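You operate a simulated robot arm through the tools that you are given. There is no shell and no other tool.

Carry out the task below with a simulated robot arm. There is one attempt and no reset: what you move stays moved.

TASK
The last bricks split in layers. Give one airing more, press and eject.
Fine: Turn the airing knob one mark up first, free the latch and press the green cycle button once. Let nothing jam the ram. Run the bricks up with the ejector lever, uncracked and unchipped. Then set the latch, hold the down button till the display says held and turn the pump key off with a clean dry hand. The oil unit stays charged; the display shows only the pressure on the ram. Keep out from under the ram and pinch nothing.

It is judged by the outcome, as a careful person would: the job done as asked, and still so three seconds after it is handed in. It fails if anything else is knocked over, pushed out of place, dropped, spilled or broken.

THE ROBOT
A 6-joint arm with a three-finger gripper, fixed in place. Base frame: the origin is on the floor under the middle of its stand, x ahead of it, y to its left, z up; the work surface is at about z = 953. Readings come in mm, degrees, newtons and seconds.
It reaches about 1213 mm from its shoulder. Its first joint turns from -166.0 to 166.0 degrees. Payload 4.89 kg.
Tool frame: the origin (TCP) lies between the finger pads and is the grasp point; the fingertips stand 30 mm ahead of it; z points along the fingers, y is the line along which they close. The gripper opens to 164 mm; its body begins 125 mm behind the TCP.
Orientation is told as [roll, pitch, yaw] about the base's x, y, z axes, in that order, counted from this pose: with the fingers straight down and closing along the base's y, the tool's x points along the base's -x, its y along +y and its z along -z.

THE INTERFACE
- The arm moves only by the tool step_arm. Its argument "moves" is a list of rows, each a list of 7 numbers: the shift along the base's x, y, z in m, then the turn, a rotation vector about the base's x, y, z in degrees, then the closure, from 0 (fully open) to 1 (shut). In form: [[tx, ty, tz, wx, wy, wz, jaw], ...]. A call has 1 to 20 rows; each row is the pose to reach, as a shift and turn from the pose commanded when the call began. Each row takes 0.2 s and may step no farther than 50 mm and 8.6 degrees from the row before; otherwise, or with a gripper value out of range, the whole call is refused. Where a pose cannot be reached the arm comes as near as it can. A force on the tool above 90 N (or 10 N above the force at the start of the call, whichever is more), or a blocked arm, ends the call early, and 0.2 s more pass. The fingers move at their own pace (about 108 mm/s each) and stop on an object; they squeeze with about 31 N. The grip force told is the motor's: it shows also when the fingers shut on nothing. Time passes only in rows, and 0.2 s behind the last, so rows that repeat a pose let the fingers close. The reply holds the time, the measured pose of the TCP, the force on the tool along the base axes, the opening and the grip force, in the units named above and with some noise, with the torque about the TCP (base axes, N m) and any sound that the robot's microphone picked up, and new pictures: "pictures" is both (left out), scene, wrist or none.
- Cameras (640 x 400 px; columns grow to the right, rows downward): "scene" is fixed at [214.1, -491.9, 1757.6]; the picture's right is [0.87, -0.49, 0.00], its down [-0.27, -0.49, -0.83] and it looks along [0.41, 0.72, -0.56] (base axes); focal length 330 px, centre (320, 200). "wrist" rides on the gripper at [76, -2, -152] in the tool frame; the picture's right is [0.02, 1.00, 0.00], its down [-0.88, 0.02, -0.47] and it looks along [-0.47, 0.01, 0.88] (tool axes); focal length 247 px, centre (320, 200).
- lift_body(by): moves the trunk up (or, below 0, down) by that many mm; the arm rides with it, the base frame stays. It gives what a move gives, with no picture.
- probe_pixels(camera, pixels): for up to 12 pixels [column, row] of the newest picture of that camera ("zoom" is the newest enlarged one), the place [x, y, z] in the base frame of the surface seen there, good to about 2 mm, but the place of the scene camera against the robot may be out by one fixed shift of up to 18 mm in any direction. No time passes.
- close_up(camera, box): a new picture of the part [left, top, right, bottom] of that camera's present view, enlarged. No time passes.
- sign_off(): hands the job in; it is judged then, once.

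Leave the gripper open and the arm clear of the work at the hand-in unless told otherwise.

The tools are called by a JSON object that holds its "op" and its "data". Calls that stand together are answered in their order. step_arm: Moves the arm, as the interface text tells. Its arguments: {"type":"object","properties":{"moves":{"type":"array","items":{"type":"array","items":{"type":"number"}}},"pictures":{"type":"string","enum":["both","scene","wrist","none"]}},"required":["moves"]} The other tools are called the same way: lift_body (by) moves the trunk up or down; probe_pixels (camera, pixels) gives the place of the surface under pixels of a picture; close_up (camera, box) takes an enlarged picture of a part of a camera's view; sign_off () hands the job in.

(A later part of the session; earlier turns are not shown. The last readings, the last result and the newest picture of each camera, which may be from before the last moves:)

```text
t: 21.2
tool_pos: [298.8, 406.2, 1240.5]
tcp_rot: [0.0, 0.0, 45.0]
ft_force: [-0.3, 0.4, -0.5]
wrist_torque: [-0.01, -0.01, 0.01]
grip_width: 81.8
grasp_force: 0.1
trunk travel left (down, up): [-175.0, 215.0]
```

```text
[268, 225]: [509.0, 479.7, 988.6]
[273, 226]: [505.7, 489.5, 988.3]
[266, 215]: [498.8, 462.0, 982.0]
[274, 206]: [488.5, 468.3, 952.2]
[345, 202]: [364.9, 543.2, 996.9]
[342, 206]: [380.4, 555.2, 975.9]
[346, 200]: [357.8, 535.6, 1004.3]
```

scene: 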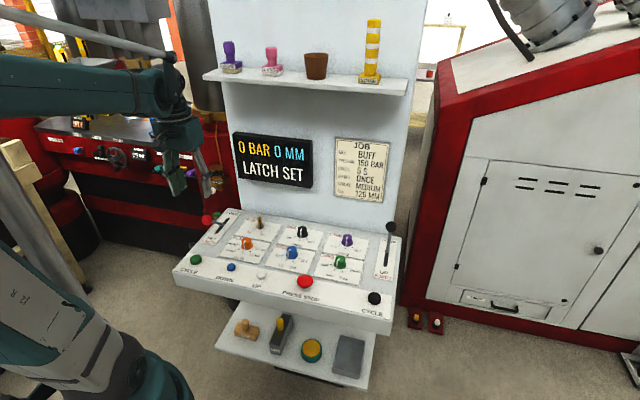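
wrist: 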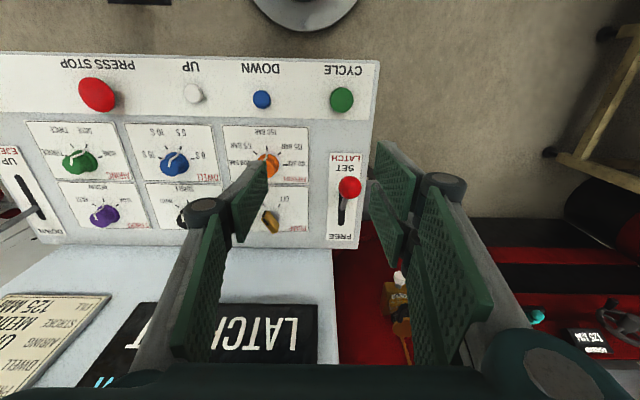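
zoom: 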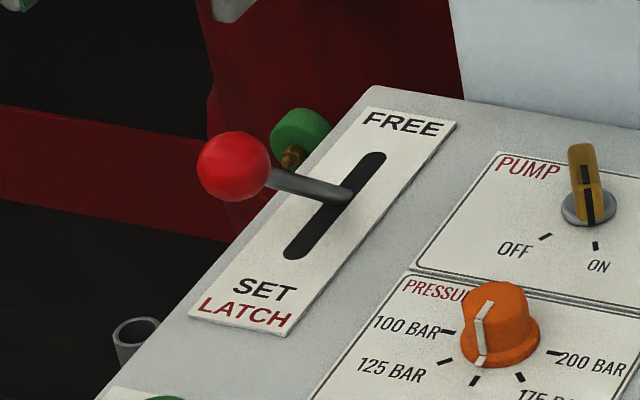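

The latch lever leans about 45° to the front (ball centre near (329,506,1038)) and pivots near the slot centre. Before I choose how to push it to FREE, I need to know where the back wall's edge is next to it.

{"op": "probe_pixels", "data": {"camera": "wrist", "pixels": [[330, 253], [328, 260], [325, 275], [318, 320], [336, 255], [345, 250], [358, 247], [330, 248], [340, 240], [333, 265], [400, 278], [335, 300]]}}

{"op": "probe_pixels", "data": {"camera": "scene", "pixels": [[236, 207], [233, 190], [228, 150], [225, 120], [240, 180], [309, 160], [232, 80], [206, 72], [405, 90], [222, 20], [218, 60], [260, 70]]}}

```text
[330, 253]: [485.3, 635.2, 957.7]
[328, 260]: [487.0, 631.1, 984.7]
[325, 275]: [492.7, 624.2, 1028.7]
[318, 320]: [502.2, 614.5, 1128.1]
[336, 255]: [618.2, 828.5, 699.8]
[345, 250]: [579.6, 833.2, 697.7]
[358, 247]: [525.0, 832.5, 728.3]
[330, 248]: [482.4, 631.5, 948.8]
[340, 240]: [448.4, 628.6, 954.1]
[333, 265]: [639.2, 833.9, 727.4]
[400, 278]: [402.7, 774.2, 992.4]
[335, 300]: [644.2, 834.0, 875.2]
```

```text
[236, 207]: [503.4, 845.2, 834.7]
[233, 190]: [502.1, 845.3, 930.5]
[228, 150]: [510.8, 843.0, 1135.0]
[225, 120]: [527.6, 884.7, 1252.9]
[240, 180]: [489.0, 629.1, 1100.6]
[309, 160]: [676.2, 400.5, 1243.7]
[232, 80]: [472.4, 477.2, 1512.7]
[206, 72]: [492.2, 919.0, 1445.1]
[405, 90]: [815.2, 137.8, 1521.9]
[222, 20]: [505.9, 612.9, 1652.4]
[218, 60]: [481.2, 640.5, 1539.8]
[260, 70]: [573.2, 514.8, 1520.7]
```

The wall edge is about 20 mm to the right of the latch plane at v≈790. To stay clear of it I'll tilt the hand 35° so its body stays at the front, and set up about 100 mm short of the ball along the finger axis.

{"op": "step_arm", "data": {"moves": [[-0.002, 0.012, -0.02, 4.95, -4.95, 0, 0.5], [-0.004, 0.024, -0.04, 9.9, -9.9, 0, 0.5], [-0.006, 0.036, -0.06, 14.85, -14.85, 0, 0.5], [-0.008, 0.048, -0.08, 19.8, -19.8, 0, 0.5], [-0.011, 0.059, -0.1, 24.75, -24.75, 0, 0.5], [-0.011, 0.059, -0.12, 24.75, -24.75, 0, 0.5], [-0.011, 0.059, -0.12, 24.75, -24.75, 0, 0.5]], "pictures": "both"}}

```text
t: 22.8
tool_pos: [285.9, 464.8, 1123.7]
tcp_rot: [0.0, -35.0, 45.1]
ft_force: [0.4, -0.1, 0.5]
wrist_torque: [-0.04, 0.0, 0.02]
grip_width: 82.0
grasp_force: 0.1
trunk travel left (down, up): [-175.0, 215.0]
```

scene: 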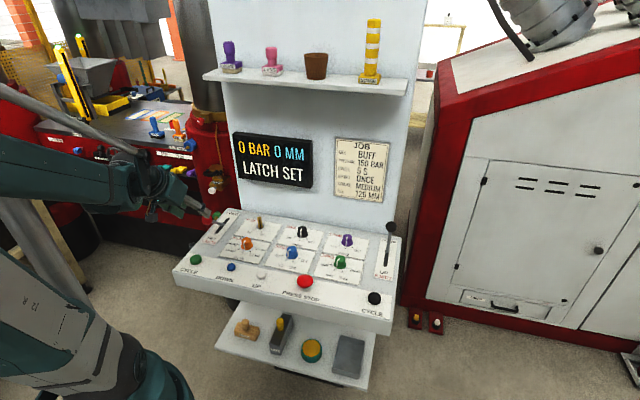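
wrist: 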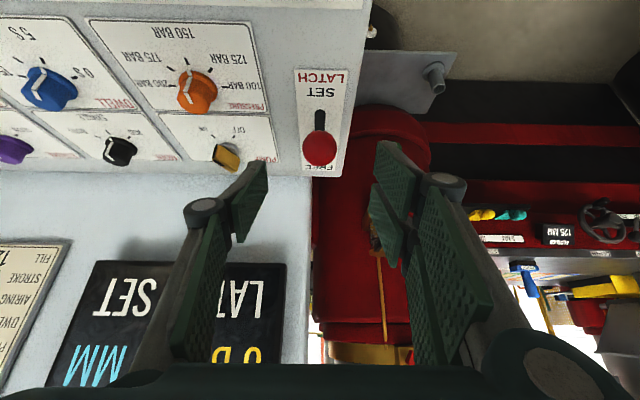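

The ball shows at (319,150), right on the finger axis. I'll check its depth by probe and then advance along the axis.

{"op": "probe_pixels", "data": {"camera": "wrist", "pixels": [[319, 150], [305, 148], [334, 148], [319, 164], [319, 136]]}}

{"op": "step_arm", "data": {"moves": [[0.0081, 0.0081, -0.0164, 0, 0, 0, 0.5], [0.0162, 0.0162, -0.0328, 0, 0, 0, 0.5], [0.0244, 0.0244, -0.0491, 0, 0, 0, 0.5], [0.0325, 0.0325, -0.0655, 0, 0, 0, 0.5], [0.037, 0.037, -0.0745, 0, 0, 0, 0.5], [0.037, 0.037, -0.0745, 0, 0, 0, 0.5]], "pictures": "wrist"}}

```text
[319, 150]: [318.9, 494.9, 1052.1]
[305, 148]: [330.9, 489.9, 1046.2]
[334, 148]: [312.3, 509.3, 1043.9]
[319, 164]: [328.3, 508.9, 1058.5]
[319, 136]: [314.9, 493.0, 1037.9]
```

```text
t: 24.2
tool_pos: [324.8, 500.1, 1049.3]
tcp_rot: [0.0, -35.0, 44.9]
ft_force: [0.6, 0.8, -0.1]
wrist_torque: [-0.06, 0.03, 0.02]
grip_width: 81.8
grasp_force: 0.0
trunk travel left (down, up): [-175.0, 215.0]
```

wrist: 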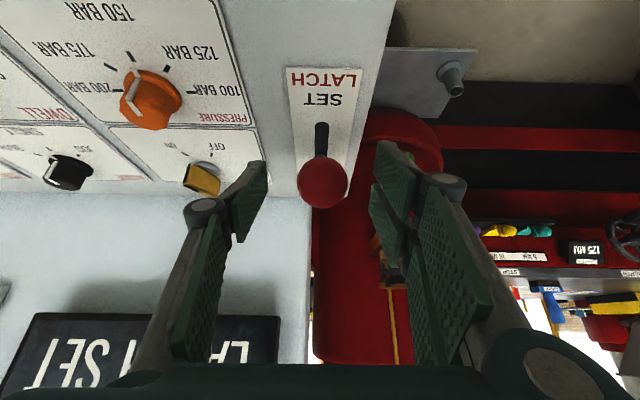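

The ball centre is about 11 mm ahead of the grasp point and centred. I'll advance 10 mm and close on the ball.

{"op": "step_arm", "data": {"moves": [[0.004, 0.004, -0.0082, 0, 0, 0, 0.5], [0.004, 0.004, -0.0082, 0, 0, 0, 0.65], [0.004, 0.004, -0.0082, 0, 0, 0, 0.8], [0.004, 0.004, -0.0082, 0, 0, 0, 1], [0.004, 0.004, -0.0082, 0, 0, 0, 1]], "pictures": "wrist"}}

```text
t: 25.4
tool_pos: [329.8, 506.4, 1041.1]
tcp_rot: [0.0, -35.0, 45.1]
ft_force: [-13.7, 17.2, -2.7]
wrist_torque: [0.11, 0.1, -0.04]
grip_width: 35.4
grasp_force: 44.6
trunk travel left (down, up): [-175.0, 215.0]
```

wrist: 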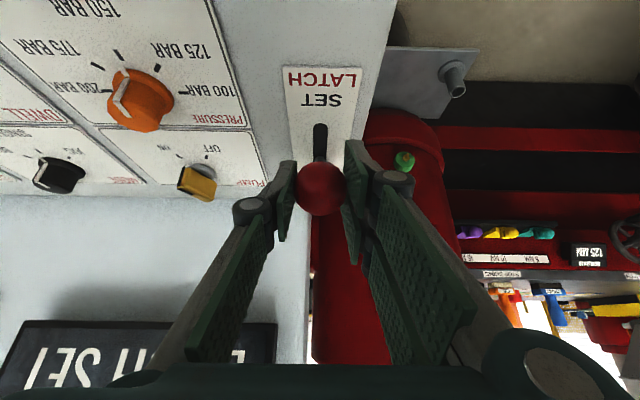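

The ball is held at 35.4 mm. Now I'll swing the lever away toward FREE along its arc, in small steps, and check the force after the first half.

{"op": "step_arm", "data": {"moves": [[0.0045, 0.0055, 0.0062, 0, 0, 0, 1], [0.0097, 0.0109, 0.0119, 0, 0, 0, 1], [0.0152, 0.0164, 0.017, 0, 0, 0, 1], [0.021, 0.0222, 0.0215, 0, 0, 0, 1], [0.027, 0.0282, 0.0253, 0, 0, 0, 1], [0.027, 0.0282, 0.0253, 0, 0, 0, 1]], "pictures": "wrist"}}

```text
t: 26.8
tool_pos: [357.1, 533.9, 1068.4]
tcp_rot: [-0.1, -35.0, 45.1]
ft_force: [-25.3, 10.4, 8.9]
wrist_torque: [-0.34, 0.52, -0.15]
grip_width: 35.3
grasp_force: 45.1
trunk travel left (down, up): [-175.0, 215.0]
```

wrist: 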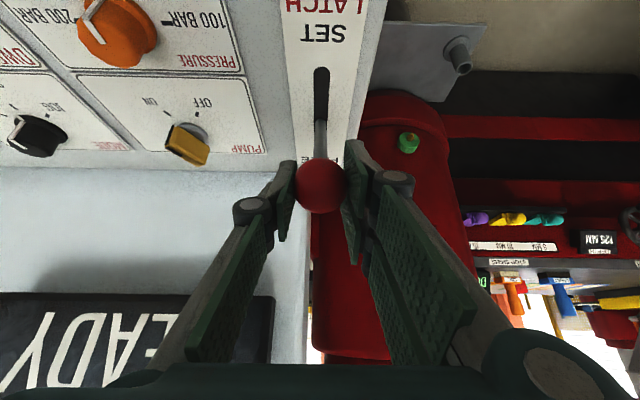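

The display has changed to "…EADY" (READY), so the latch is no longer set. The lever still isn't fully at FREE, so I'll continue along the arc and watch for the end stop.

{"op": "step_arm", "data": {"moves": [[0.0052, 0.0072, 0.0032, 0, 0, 0, 1], [0.0116, 0.0136, 0.0057, 0, 0, 0, 1], [0.0181, 0.0201, 0.0075, 0, 0, 0, 1], [0.0247, 0.0267, 0.0085, 0, 0, 0, 1], [0.0313, 0.0333, 0.0089, 0, 0, 0, 1], [0.0313, 0.0333, 0.0089, 0, 0, 0, 1]], "pictures": "both"}}

```text
t: 28.2
tool_pos: [388.9, 566.8, 1076.6]
tcp_rot: [0.0, -35.2, 45.0]
ft_force: [-3.0, -0.8, 14.8]
wrist_torque: [-0.23, 0.17, -0.09]
grip_width: 35.0
grasp_force: 44.9
trunk travel left (down, up): [-175.0, 215.0]
```

scene: 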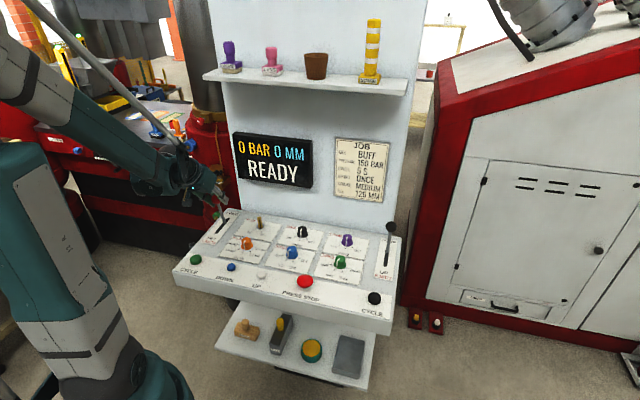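
wrist: 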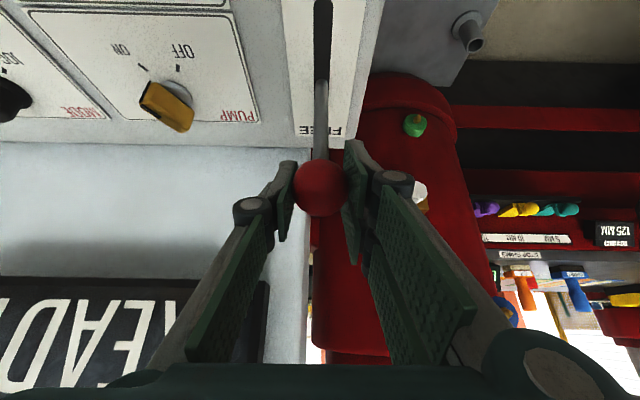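

The display reads 0 BAR 0 MM READY and the lever is upright. I'll go on toward FREE in small steps.

{"op": "step_arm", "data": {"moves": [[0.0066, 0.0066, -0.0004, 0, 0, 0, 1], [0.0132, 0.0132, -0.0014, 0, 0, 0, 1], [0.0197, 0.0197, -0.0032, 0, 0, 0, 1], [0.0261, 0.0261, -0.0057, 0, 0, 0, 1], [0.0323, 0.0323, -0.0089, 0, 0, 0, 1], [0.0323, 0.0323, -0.0089, 0, 0, 0, 1]], "pictures": "both"}}

```text
t: 29.6
tool_pos: [419.8, 596.1, 1068.2]
tcp_rot: [0.0, -35.0, 45.2]
ft_force: [-29.1, -15.2, 4.4]
wrist_torque: [-0.01, -0.08, -0.13]
grip_width: 34.7
grasp_force: 45.4
trunk travel left (down, up): [-175.0, 215.0]
```

scene: 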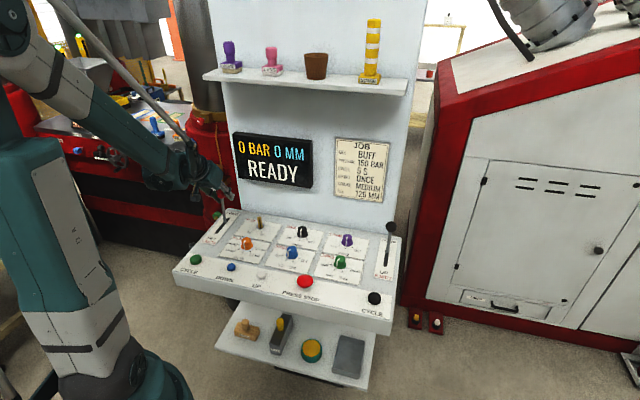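
wrist: 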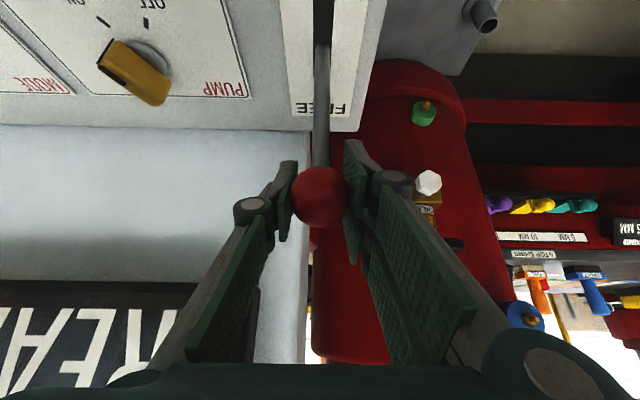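

There is about 31 N of resistance along the push, possibly the end stop. I'll go a few mm more to see whether it is a hard stop.

{"op": "step_arm", "data": {"moves": [[0.003, 0.003, -0.001, 0, 0, 0, 1], [0.006, 0.006, -0.0028, 0, 0, 0, 1], [0.006, 0.006, -0.0028, 0, 0, 0, 1]], "pictures": "wrist"}}

```text
t: 30.4
tool_pos: [427.1, 604.6, 1065.0]
tcp_rot: [0.1, -35.0, 45.1]
ft_force: [-17.4, -4.4, -13.7]
wrist_torque: [0.73, -0.81, -0.12]
grip_width: 38.3
grasp_force: 45.6
trunk travel left (down, up): [-175.0, 215.0]
```

wrist: 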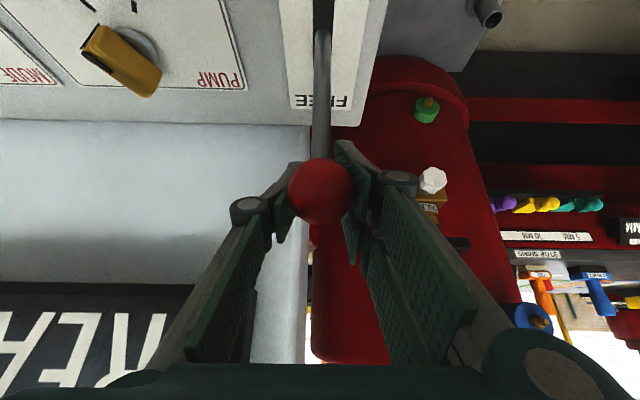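

{"op": "close_up", "data": {"camera": "scene", "box": [175, 160, 275, 260]}}

{"op": "probe_pixels", "data": {"camera": "wrist", "pixels": [[321, 191], [321, 176], [321, 150], [321, 120], [321, 90], [321, 60], [321, 36], [321, 207], [300, 190]]}}

```text
4.00 times, centred on (225, 210) of scene
```

zoom: 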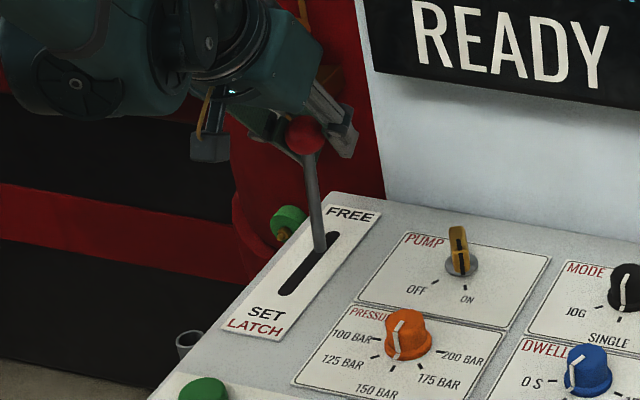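

```text
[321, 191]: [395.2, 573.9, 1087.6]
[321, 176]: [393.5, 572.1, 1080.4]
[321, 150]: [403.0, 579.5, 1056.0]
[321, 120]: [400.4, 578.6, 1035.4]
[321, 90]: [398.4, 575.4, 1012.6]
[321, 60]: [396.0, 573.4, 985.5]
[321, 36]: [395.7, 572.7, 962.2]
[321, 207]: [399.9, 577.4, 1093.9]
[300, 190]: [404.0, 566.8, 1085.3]
```

The rod now leans about 7° toward FREE, and the ball has slid inside my grip, so the lever seems to have met its stop. I'll look closer at where the rod stands in its slot.

{"op": "close_up", "data": {"camera": "scene", "box": [230, 210, 270, 240]}}

{"op": "close_up", "data": {"camera": "scene", "box": [205, 185, 255, 240]}}

{"op": "close_up", "data": {"camera": "scene", "box": [365, 200, 415, 280]}}

```text
13.33 times, centred on (250, 225) of scene
```

zoom: 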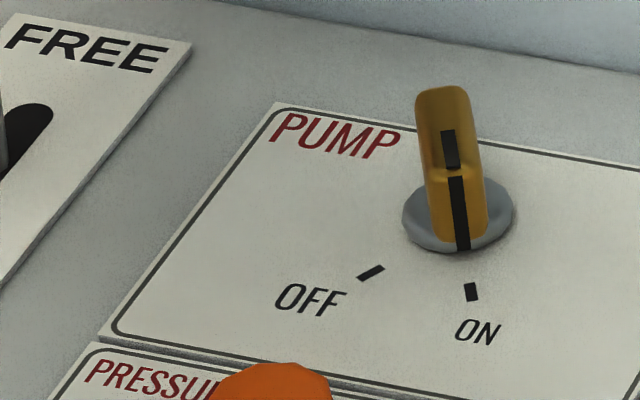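

```text
7.27 times, centred on (230, 212) of scene
```

zoom: 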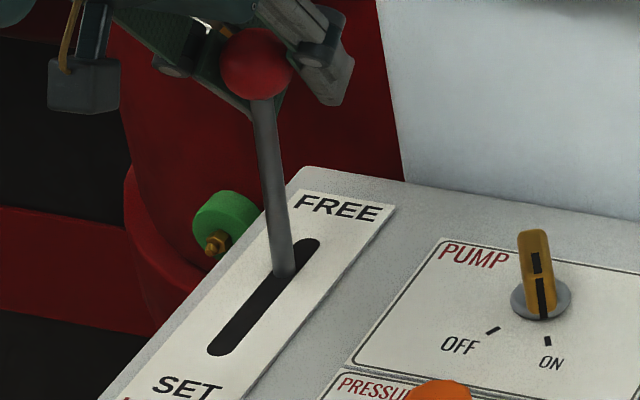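

```text
5.00 times, centred on (390, 240) of scene
```

zoom: 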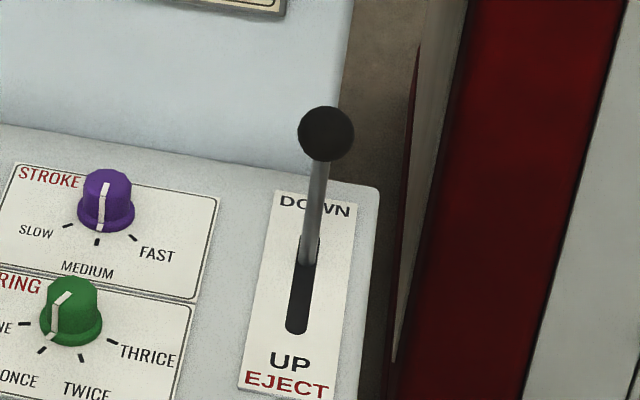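

Both levers share the same geometry, and the eject lever at DOWN stands the same way as the latch does now. So the latch is at its FREE stop and the display shows READY. I'll open the fingers and back out along the finger axis.

{"op": "step_arm", "data": {"moves": [[-0.003, -0.003, 0.002, 0, 0, 0, 0.8], [-0.003, -0.003, 0.002, 0, 0, 0, 0.5], [-0.003, -0.003, 0.002, 0, 0, 0, 0.5], [-0.015, -0.015, 0.026, 0, 0, 0, 0.5], [-0.028, -0.028, 0.052, 0, 0, 0, 0.5], [-0.042, -0.042, 0.08, 0, 0, 0, 0.5], [-0.056, -0.056, 0.11, 0, 0, 0, 0.5], [-0.066, -0.066, 0.13, 0, 0, 0, 0.5]], "pictures": "both"}}

{"op": "close_up", "data": {"camera": "scene", "box": [175, 140, 275, 260]}}

```text
t: 32.2
tool_pos: [359.9, 538.5, 1194.1]
tcp_rot: [0.0, -35.0, 45.2]
ft_force: [1.1, 0.7, -0.7]
wrist_torque: [-0.08, 0.04, 0.03]
grip_width: 82.1
grasp_force: 0.1
trunk travel left (down, up): [-175.0, 215.0]
```

scene: 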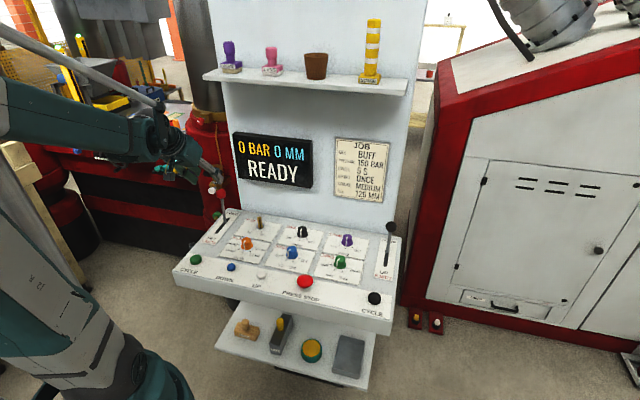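
wrist: 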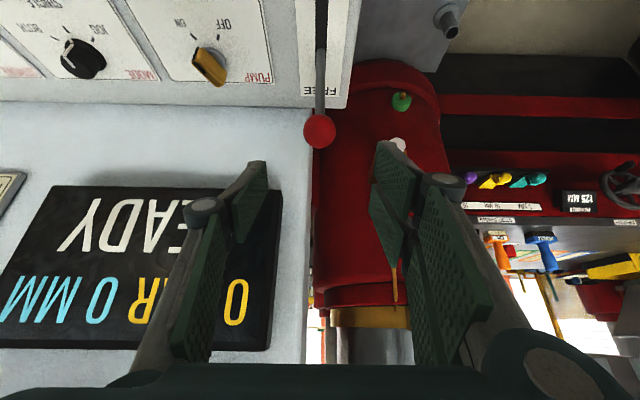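

```text
3.33 times, centred on (225, 200) of scene
```

zoom: 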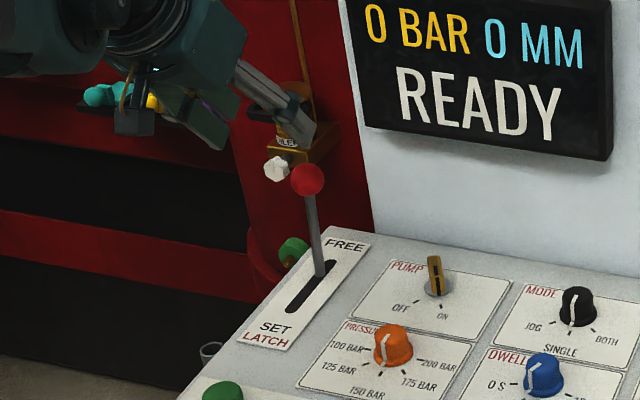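

The latch stays at FREE after release. Before pressing CYCLE I'll check the column collar with the red tag, and the ram, for anything that could jam.

{"op": "close_up", "data": {"camera": "scene", "box": [185, 95, 240, 150]}}

{"op": "close_up", "data": {"camera": "scene", "box": [0, 0, 200, 125]}}

{"op": "close_up", "data": {"camera": "scene", "box": [190, 165, 245, 225]}}

{"op": "close_up", "data": {"camera": "scene", "box": [120, 90, 210, 190]}}

```text
7.27 times, centred on (212, 122) of scene
```

zoom: 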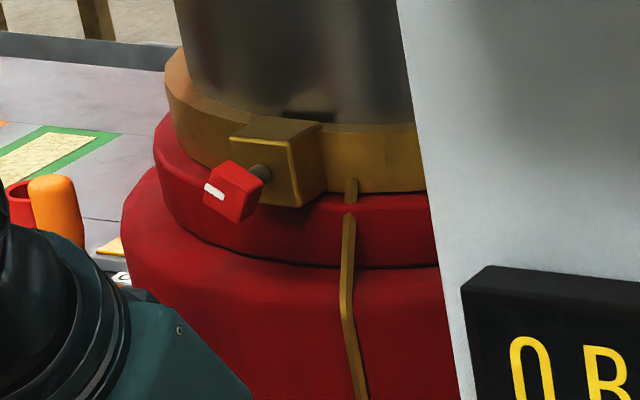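

```text
3.20 times, centred on (100, 62) of scene
```

zoom: 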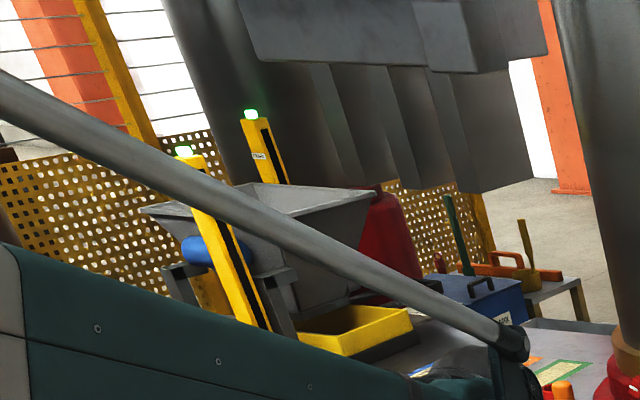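

```text
6.67 times, centred on (218, 195) of scene
```

zoom: 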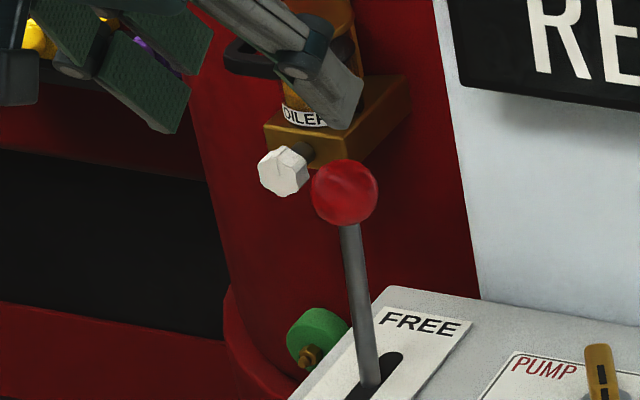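

```text
4.00 times, centred on (165, 140) of scene
```

zoom: 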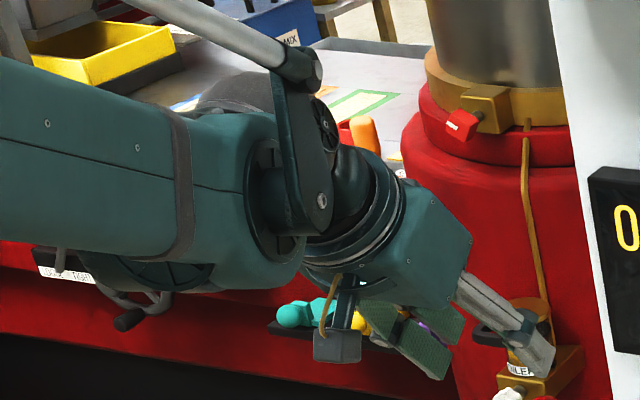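

The collar is just the oiler line, and the ram's path over the moulds is clear. Next I'll bring the hand upright with closed fingers above the green CYCLE button at about (255,410,971).

{"op": "step_arm", "data": {"moves": [[-0.015, -0.018, 0.01, -4.95, 4.95, 0, 0.5], [-0.035, -0.042, 0.01, -9.9, 9.9, 0, 0.6], [-0.055, -0.066, 0.0, -14.85, 14.85, 0, 0.8], [-0.075, -0.09, -0.01, -19.8, 19.8, 0, 1], [-0.095, -0.114, -0.02, -24.75, 24.75, 0, 1], [-0.105, -0.128, -0.05, -24.75, 24.75, 0, 1], [-0.105, -0.128, -0.08, -24.75, 24.75, 0, 1], [-0.105, -0.128, -0.1, -24.75, 24.75, 0, 1], [-0.105, -0.128, -0.1, -24.75, 24.75, 0, 1]], "pictures": "both"}}

```text
t: 34.2
tool_pos: [255.2, 410.2, 1092.8]
tcp_rot: [0.0, -0.1, 45.0]
ft_force: [0.3, 0.6, 0.0]
wrist_torque: [0.0, 0.01, 0.0]
grip_width: 0.2
grasp_force: 30.8
trunk travel left (down, up): [-175.0, 215.0]
```

scene: 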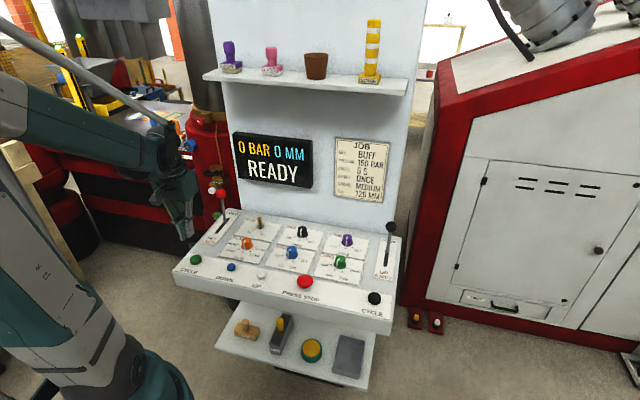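
wrist: 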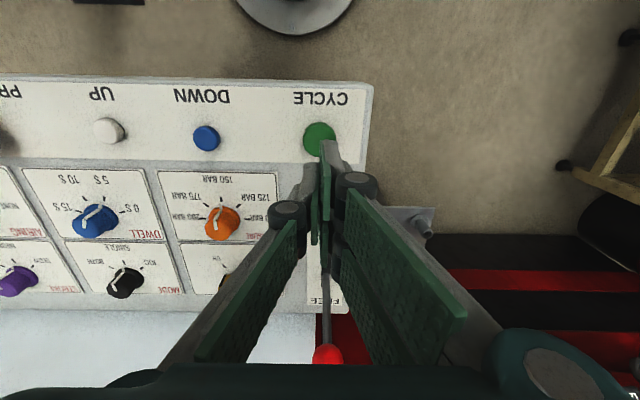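

{"op": "close_up", "data": {"camera": "wrist", "box": [280, 100, 360, 160]}}

{"op": "probe_pixels", "data": {"camera": "wrist", "pixels": [[318, 137], [305, 137], [333, 137], [318, 124], [315, 148], [318, 130], [318, 143]]}}

```text
6.67 times, centred on (320, 130) of wrist
```

zoom: 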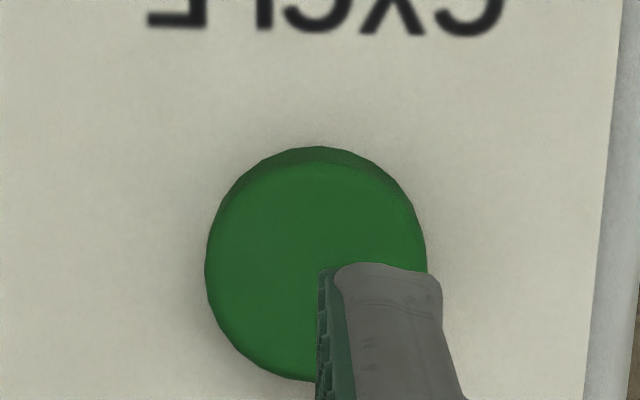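

```text
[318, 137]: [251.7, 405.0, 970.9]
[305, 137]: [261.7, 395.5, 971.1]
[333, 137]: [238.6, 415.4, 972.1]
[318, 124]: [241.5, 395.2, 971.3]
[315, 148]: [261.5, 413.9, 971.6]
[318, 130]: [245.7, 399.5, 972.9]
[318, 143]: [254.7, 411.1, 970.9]
```

The button's top centre is at about (253,408,971). I'll go down to about 5 mm above it first.

{"op": "step_arm", "data": {"moves": [[-0.002, -0.002, -0.03, 0, 0, 0, 1], [-0.002, -0.002, -0.06, 0, 0, 0, 1], [-0.002, -0.002, -0.08, 0, 0, 0, 1], [-0.002, -0.002, -0.085, 0, 0, 0, 1]], "pictures": "wrist"}}

```text
t: 35.2
tool_pos: [253.4, 408.0, 1008.8]
tcp_rot: [0.0, 0.0, 45.0]
ft_force: [0.1, 0.8, 0.2]
wrist_torque: [-0.06, 0.03, 0.0]
grip_width: 0.2
grasp_force: 30.9
trunk travel left (down, up): [-175.0, 215.0]
```

wrist: 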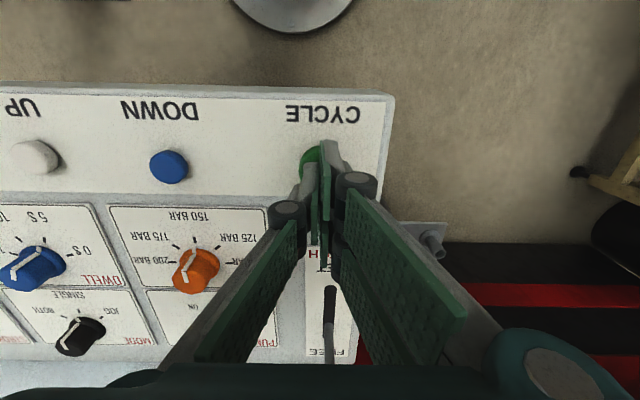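

The fingertips are about 8 mm above the button. I'll press down slowly.

{"op": "step_arm", "data": {"moves": [[0, 0, -0.004, 0, 0, 0, 1], [0, 0, -0.008, 0, 0, 0, 1], [0, 0, -0.01, 0, 0, 0, 1], [0, 0, -0.012, 0, 0, 0, 1]], "pictures": "scene"}}

```text
t: 36.2
tool_pos: [254.4, 408.4, 996.6]
tcp_rot: [0.0, 0.0, 45.0]
ft_force: [0.1, 0.4, 1.5]
wrist_torque: [0.03, -0.01, 0.04]
grip_width: 6.0
grasp_force: 45.4
trunk travel left (down, up): [-175.0, 215.0]
```

scene: 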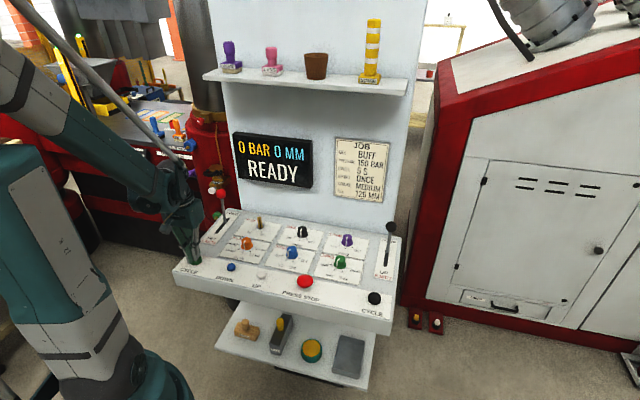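

The force is only 1.5 N, but the fingers have been spread to 6 mm, so something is wedging between them. I'll look before going on.

{"op": "step_arm", "data": {"moves": [[0, 0, 0, 0, 0, 0, 1]], "pictures": "both"}}

{"op": "close_up", "data": {"camera": "wrist", "box": [270, 110, 390, 240]}}

{"op": "close_up", "data": {"camera": "scene", "box": [150, 190, 230, 280]}}

```text
t: 36.6
tool_pos: [253.8, 407.4, 997.0]
tcp_rot: [-0.1, 0.1, 45.1]
ft_force: [-0.4, -0.1, 1.2]
wrist_torque: [0.0, 0.02, -0.01]
grip_width: 6.1
grasp_force: 45.4
trunk travel left (down, up): [-175.0, 215.0]
```

scene: 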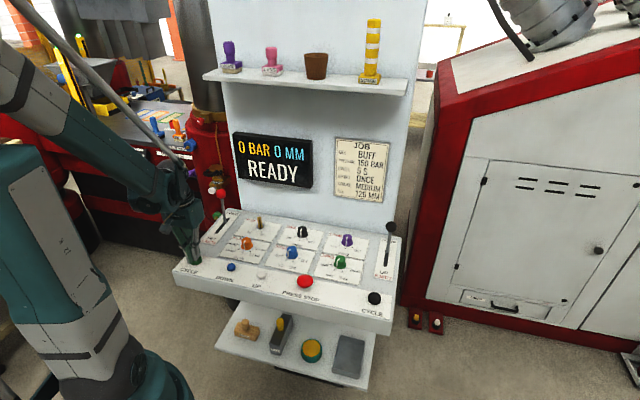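
wrist: 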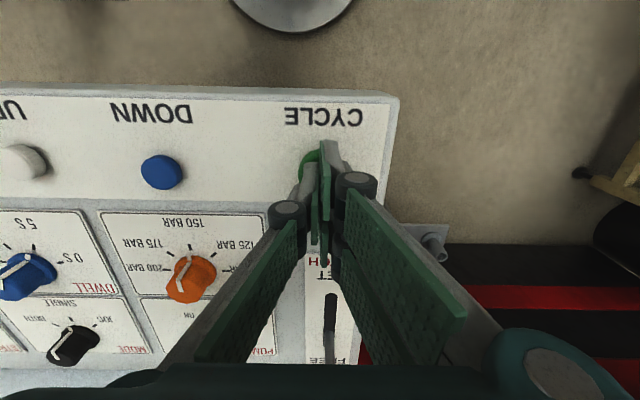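

```text
3.08 times, centred on (330, 175) of wrist
```

zoom: 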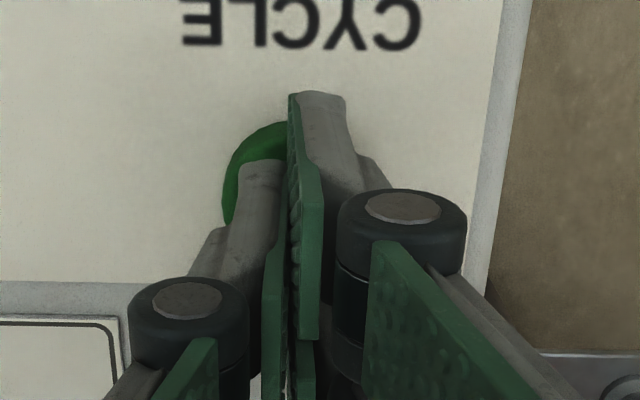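

```text
4.44 times, centred on (190, 235) of scene
```

zoom: 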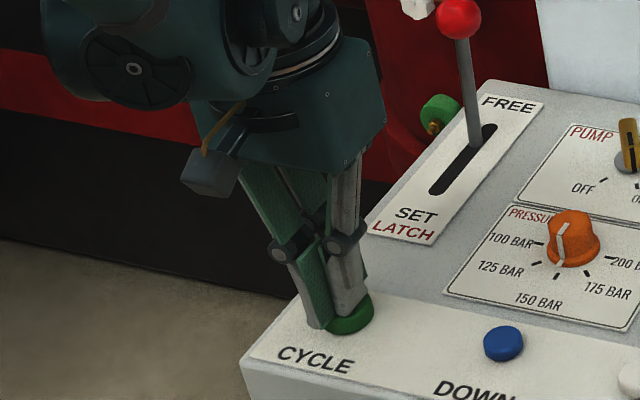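

The fingertips are on the button, still at only 1–2 N. The display still says READY, so it isn't yet actuated. I'll press a few mm further in small steps.

{"op": "step_arm", "data": {"moves": [[0, 0, -0.002, 0, 0, 0, 1], [0, 0, -0.004, 0, 0, 0, 1]], "pictures": "scene"}}

```text
t: 37.2
tool_pos: [253.5, 408.3, 993.4]
tcp_rot: [0.0, 0.0, 44.9]
ft_force: [1.3, -0.9, 2.8]
wrist_torque: [0.02, 0.0, 0.0]
grip_width: 5.9
grasp_force: 44.4
trunk travel left (down, up): [-175.0, 215.0]
heard: click
```

scene: 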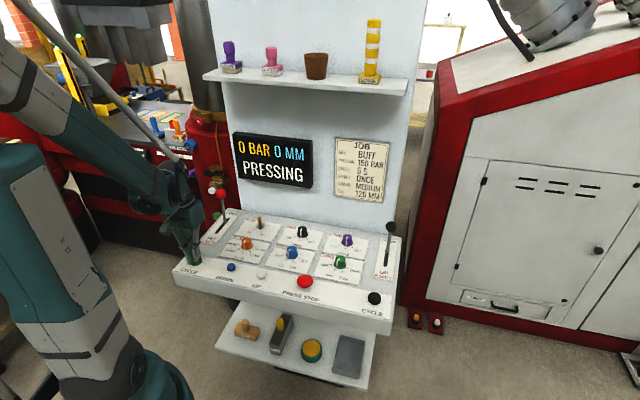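

I heard a click and the display says PRESSING. I'll lift straight off the button and keep clear while the cycle runs.

{"op": "step_arm", "data": {"moves": [[0, 0, 0.02, 0, 0, 0, 1], [0, 0, 0.05, 0, 0, 0, 1], [0, 0, 0.09, 0, 0, 0, 1], [0, 0, 0.13, 0, 0, 0, 1]], "pictures": "scene"}}

{"op": "close_up", "data": {"camera": "scene", "box": [0, 0, 330, 200]}}

```text
t: 38.2
tool_pos: [253.0, 406.8, 1124.2]
tcp_rot: [0.0, 0.0, 45.0]
ft_force: [0.7, 0.7, -0.2]
wrist_torque: [-0.14, 0.07, -0.02]
grip_width: 0.0
grasp_force: 44.8
trunk travel left (down, up): [-175.0, 215.0]
```

scene: 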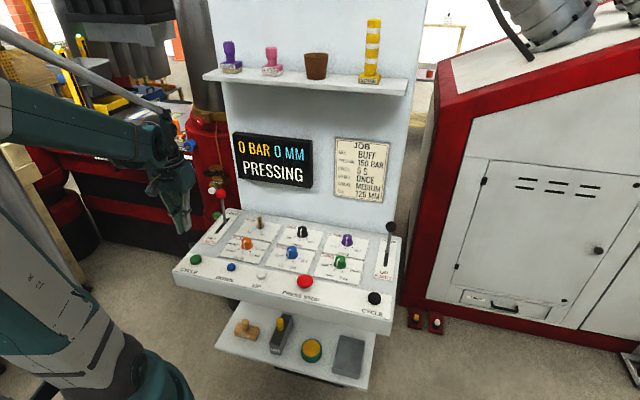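

```text
1.94 times, centred on (165, 100) of scene
```

zoom: 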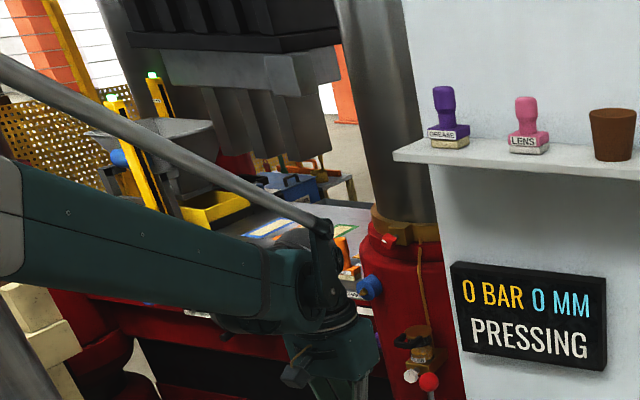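

The ram is travelling down. I'll wait in place and watch the display.

{"op": "step_arm", "data": {"moves": [[0, 0, 0, 0, 0, 0, 1], [0, 0, 0, 0, 0, 0, 1], [0, 0, 0, 0, 0, 0, 1], [0, 0, 0, 0, 0, 0, 1], [0, 0, 0, 0, 0, 0, 1], [0, 0, 0, 0, 0, 0, 1], [0, 0, 0, 0, 0, 0, 1], [0, 0, 0, 0, 0, 0, 1], [0, 0, 0, 0, 0, 0, 1], [0, 0, 0, 0, 0, 0, 1]], "pictures": "scene"}}

{"op": "close_up", "data": {"camera": "scene", "box": [0, 0, 330, 200]}}

```text
t: 40.4
tool_pos: [252.0, 406.1, 1125.5]
tcp_rot: [0.0, 0.0, 45.0]
ft_force: [1.3, 0.3, 0.6]
wrist_torque: [0.04, -0.03, 0.02]
grip_width: 0.0
grasp_force: 44.9
trunk travel left (down, up): [-175.0, 215.0]
```

scene: 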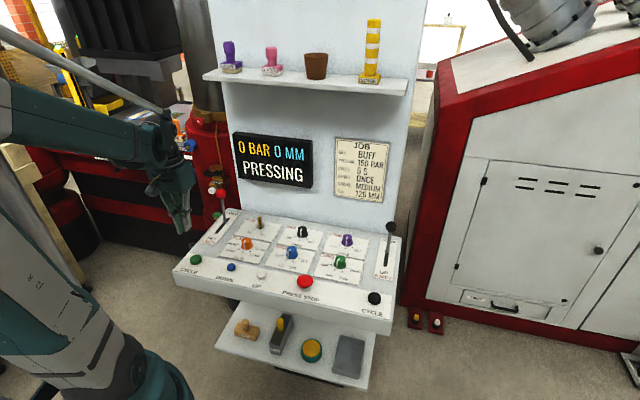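

```text
1.94 times, centred on (165, 100) of scene
```

zoom: 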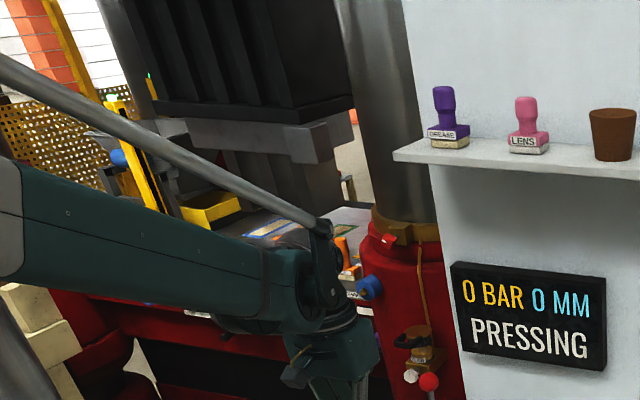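

{"op": "step_arm", "data": {"moves": [[0, 0, 0, 0, 0, 0, 1], [0, 0, 0, 0, 0, 0, 1], [0, 0, 0, 0, 0, 0, 1], [0, 0, 0, 0, 0, 0, 1], [0, 0, 0, 0, 0, 0, 1], [0, 0, 0, 0, 0, 0, 1], [0, 0, 0, 0, 0, 0, 1], [0, 0, 0, 0, 0, 0, 1], [0, 0, 0, 0, 0, 0, 1], [0, 0, 0, 0, 0, 0, 1]], "pictures": "scene"}}

{"op": "close_up", "data": {"camera": "scene", "box": [0, 0, 330, 200]}}

```text
t: 42.6
tool_pos: [252.0, 405.1, 1125.2]
tcp_rot: [0.0, -0.1, 45.1]
ft_force: [-0.6, 0.4, -1.6]
wrist_torque: [0.01, 0.01, 0.03]
grip_width: 0.2
grasp_force: 45.1
trunk travel left (down, up): [-175.0, 215.0]
```

scene: 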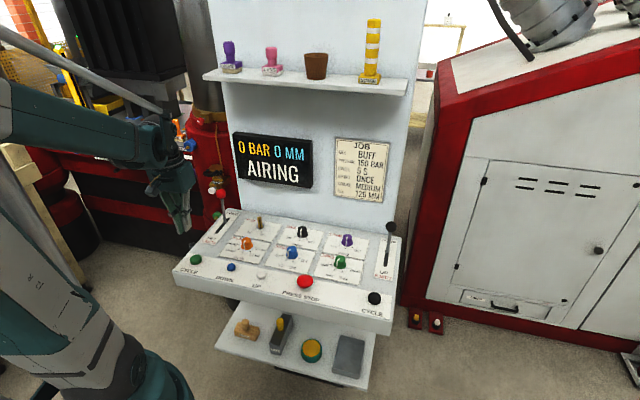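

```text
1.94 times, centred on (165, 100) of scene
```

zoom: 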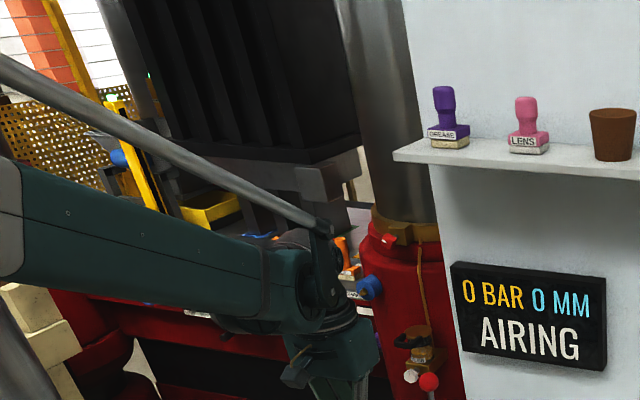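

The cycle is at AIRING. I'll keep waiting clear of everything.

{"op": "step_arm", "data": {"moves": [[0, 0, 0, 0, 0, 0, 1], [0, 0, 0, 0, 0, 0, 1], [0, 0, 0, 0, 0, 0, 1], [0, 0, 0, 0, 0, 0, 1], [0, 0, 0, 0, 0, 0, 1], [0, 0, 0, 0, 0, 0, 1], [0, 0, 0, 0, 0, 0, 1], [0, 0, 0, 0, 0, 0, 1], [0, 0, 0, 0, 0, 0, 1], [0, 0, 0, 0, 0, 0, 1], [0, 0, 0, 0, 0, 0, 1], [0, 0, 0, 0, 0, 0, 1], [0, 0, 0, 0, 0, 0, 1], [0, 0, 0, 0, 0, 0, 1], [0, 0, 0, 0, 0, 0, 1]], "pictures": "scene"}}

{"op": "close_up", "data": {"camera": "scene", "box": [0, 0, 330, 200]}}

```text
t: 45.8
tool_pos: [253.5, 407.0, 1125.1]
tcp_rot: [0.0, 0.0, 45.1]
ft_force: [-1.2, 0.3, 0.0]
wrist_torque: [0.02, -0.01, -0.03]
grip_width: 0.0
grasp_force: 44.7
trunk travel left (down, up): [-175.0, 215.0]
```

scene: 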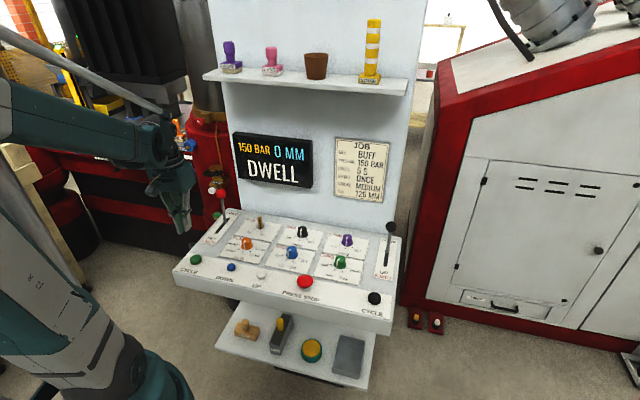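

```text
1.94 times, centred on (165, 100) of scene
```

zoom: 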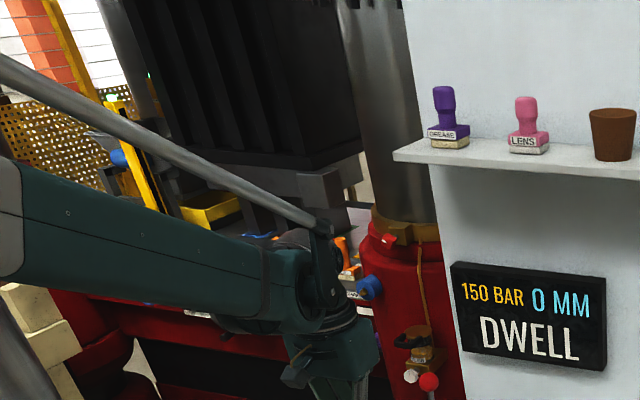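

The display shows 150 BAR, DWELL. I'll wait out the 5 s dwell and the ram's return.

{"op": "step_arm", "data": {"moves": [[0, 0, 0, 0, 0, 0, 1], [0, 0, 0, 0, 0, 0, 1], [0, 0, 0, 0, 0, 0, 1], [0, 0, 0, 0, 0, 0, 1], [0, 0, 0, 0, 0, 0, 1], [0, 0, 0, 0, 0, 0, 1], [0, 0, 0, 0, 0, 0, 1], [0, 0, 0, 0, 0, 0, 1], [0, 0, 0, 0, 0, 0, 1], [0, 0, 0, 0, 0, 0, 1], [0, 0, 0, 0, 0, 0, 1], [0, 0, 0, 0, 0, 0, 1], [0, 0, 0, 0, 0, 0, 1], [0, 0, 0, 0, 0, 0, 1], [0, 0, 0, 0, 0, 0, 1], [0, 0, 0, 0, 0, 0, 1], [0, 0, 0, 0, 0, 0, 1], [0, 0, 0, 0, 0, 0, 1], [0, 0, 0, 0, 0, 0, 1], [0, 0, 0, 0, 0, 0, 1]], "pictures": "scene"}}

{"op": "step_arm", "data": {"moves": [[0, 0, 0, 0, 0, 0, 1], [0, 0, 0, 0, 0, 0, 1], [0, 0, 0, 0, 0, 0, 1], [0, 0, 0, 0, 0, 0, 1], [0, 0, 0, 0, 0, 0, 1], [0, 0, 0, 0, 0, 0, 1], [0, 0, 0, 0, 0, 0, 1], [0, 0, 0, 0, 0, 0, 1], [0, 0, 0, 0, 0, 0, 1], [0, 0, 0, 0, 0, 0, 1]], "pictures": "scene"}}

```text
t: 50.0
tool_pos: [252.6, 406.0, 1124.6]
tcp_rot: [-0.1, 0.0, 45.0]
ft_force: [0.3, -0.8, 0.5]
wrist_torque: [0.02, -0.01, -0.01]
grip_width: 0.0
grasp_force: 44.9
trunk travel left (down, up): [-175.0, 215.0]
```

scene: 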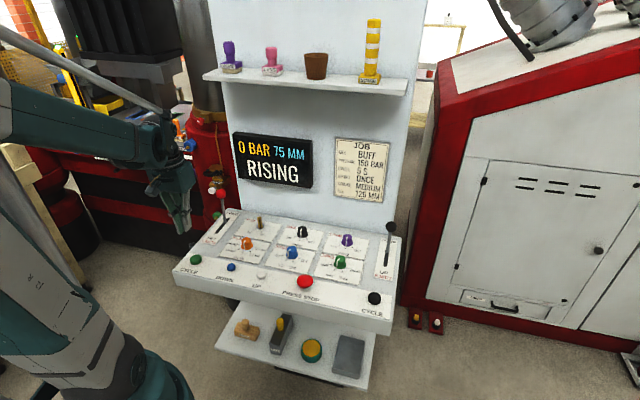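

```text
t: 52.2
tool_pos: [251.8, 406.7, 1124.9]
tcp_rot: [0.0, 0.0, 45.0]
ft_force: [1.0, 0.8, 0.2]
wrist_torque: [0.0, 0.02, -0.04]
grip_width: 0.2
grasp_force: 45.1
trunk travel left (down, up): [-175.0, 215.0]
```

scene: 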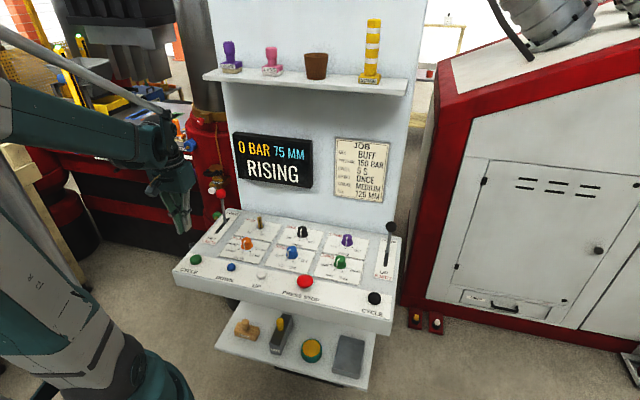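

The display reads 0 BAR, 75 MM, RISING. I'll wait until the ram is fully up.

{"op": "step_arm", "data": {"moves": [[0, 0, 0, 0, 0, 0, 1], [0, 0, 0, 0, 0, 0, 1], [0, 0, 0, 0, 0, 0, 1], [0, 0, 0, 0, 0, 0, 1], [0, 0, 0, 0, 0, 0, 1], [0, 0, 0, 0, 0, 0, 1], [0, 0, 0, 0, 0, 0, 1], [0, 0, 0, 0, 0, 0, 1], [0, 0, 0, 0, 0, 0, 1], [0, 0, 0, 0, 0, 0, 1], [0, 0, 0, 0, 0, 0, 1], [0, 0, 0, 0, 0, 0, 1], [0, 0, 0, 0, 0, 0, 1], [0, 0, 0, 0, 0, 0, 1], [0, 0, 0, 0, 0, 0, 1]], "pictures": "both"}}

{"op": "close_up", "data": {"camera": "scene", "box": [0, 0, 330, 200]}}

```text
t: 55.4
tool_pos: [253.0, 407.1, 1124.2]
tcp_rot: [0.0, 0.0, 45.0]
ft_force: [0.1, -0.2, 0.8]
wrist_torque: [-0.02, 0.0, -0.04]
grip_width: 0.1
grasp_force: 45.3
trunk travel left (down, up): [-175.0, 215.0]
```

scene: 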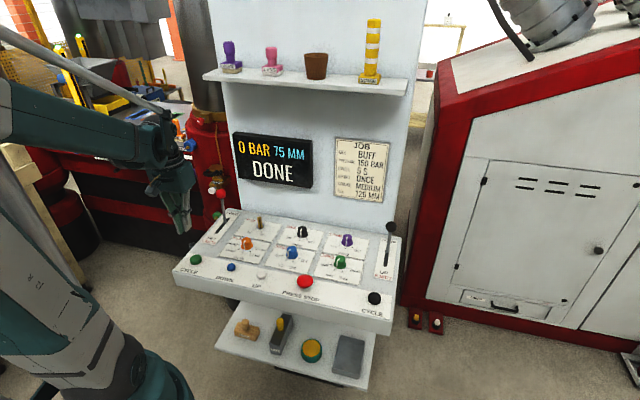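
wrist: 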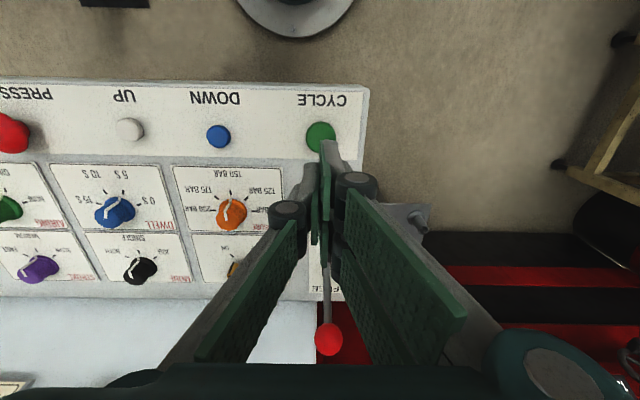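

```text
1.94 times, centred on (165, 100) of scene
```

zoom: 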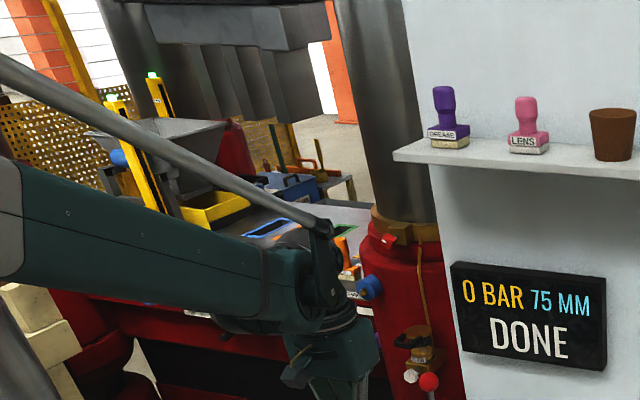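

The display says DONE (0 BAR, 75 MM) and the ram is up. Next is the ejector lever at the right end. I'll raise the hand, cross over the panel with the jaw half open and tilt it the same way as for the latch.

{"op": "step_arm", "data": {"moves": [[0, 0, 0.045, 0, 0, 0, 0.8], [0.015, -0.01, 0.09, 0, 0, 0, 0.5], [0.05, -0.03, 0.11, 0, 0, 0, 0.5], [0.09, -0.055, 0.12, 0, 0, 0, 0.5], [0.13, -0.08, 0.12, 0, 0, 0, 0.5], [0.17, -0.105, 0.12, 0, 0, 0, 0.5], [0.21, -0.13, 0.12, 0, 0, 0, 0.5], [0.25, -0.155, 0.12, 0, 0, 0, 0.5], [0.29, -0.18, 0.12, 0, 0, 0, 0.5], [0.33, -0.205, 0.12, 4.95, -4.95, 0, 0.5], [0.37, -0.23, 0.12, 9.9, -9.9, 0, 0.5], [0.41, -0.255, 0.11, 14.85, -14.85, 0, 0.5], [0.45, -0.28, 0.1, 19.8, -19.8, 0, 0.5], [0.49, -0.305, 0.09, 24.75, -24.75, 0, 0.5], [0.52, -0.332, 0.08, 24.75, -24.75, 0, 0.5], [0.52, -0.332, 0.08, 24.75, -24.75, 0, 0.5]], "pictures": "both"}}

```text
t: 58.8
tool_pos: [778.6, 74.8, 1203.8]
tcp_rot: [-0.1, -35.0, 44.9]
ft_force: [1.6, -0.4, -0.4]
wrist_torque: [0.05, 0.06, 0.06]
grip_width: 82.2
grasp_force: 0.0
trunk travel left (down, up): [-175.0, 215.0]
```

scene: 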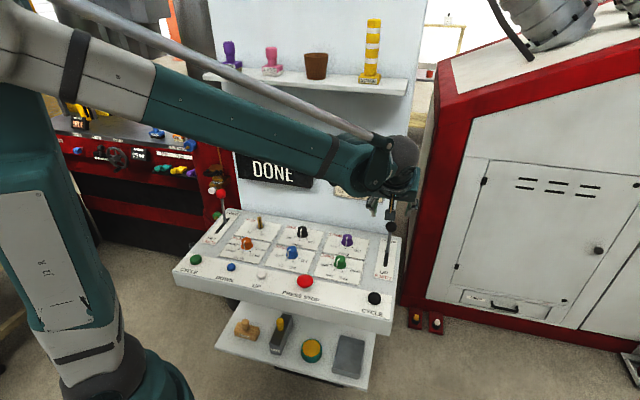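
wrist: 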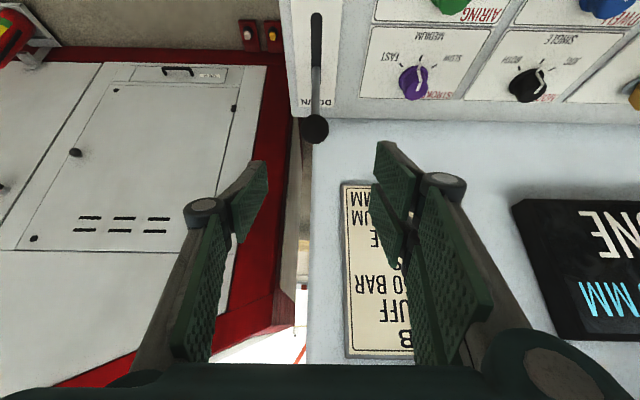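

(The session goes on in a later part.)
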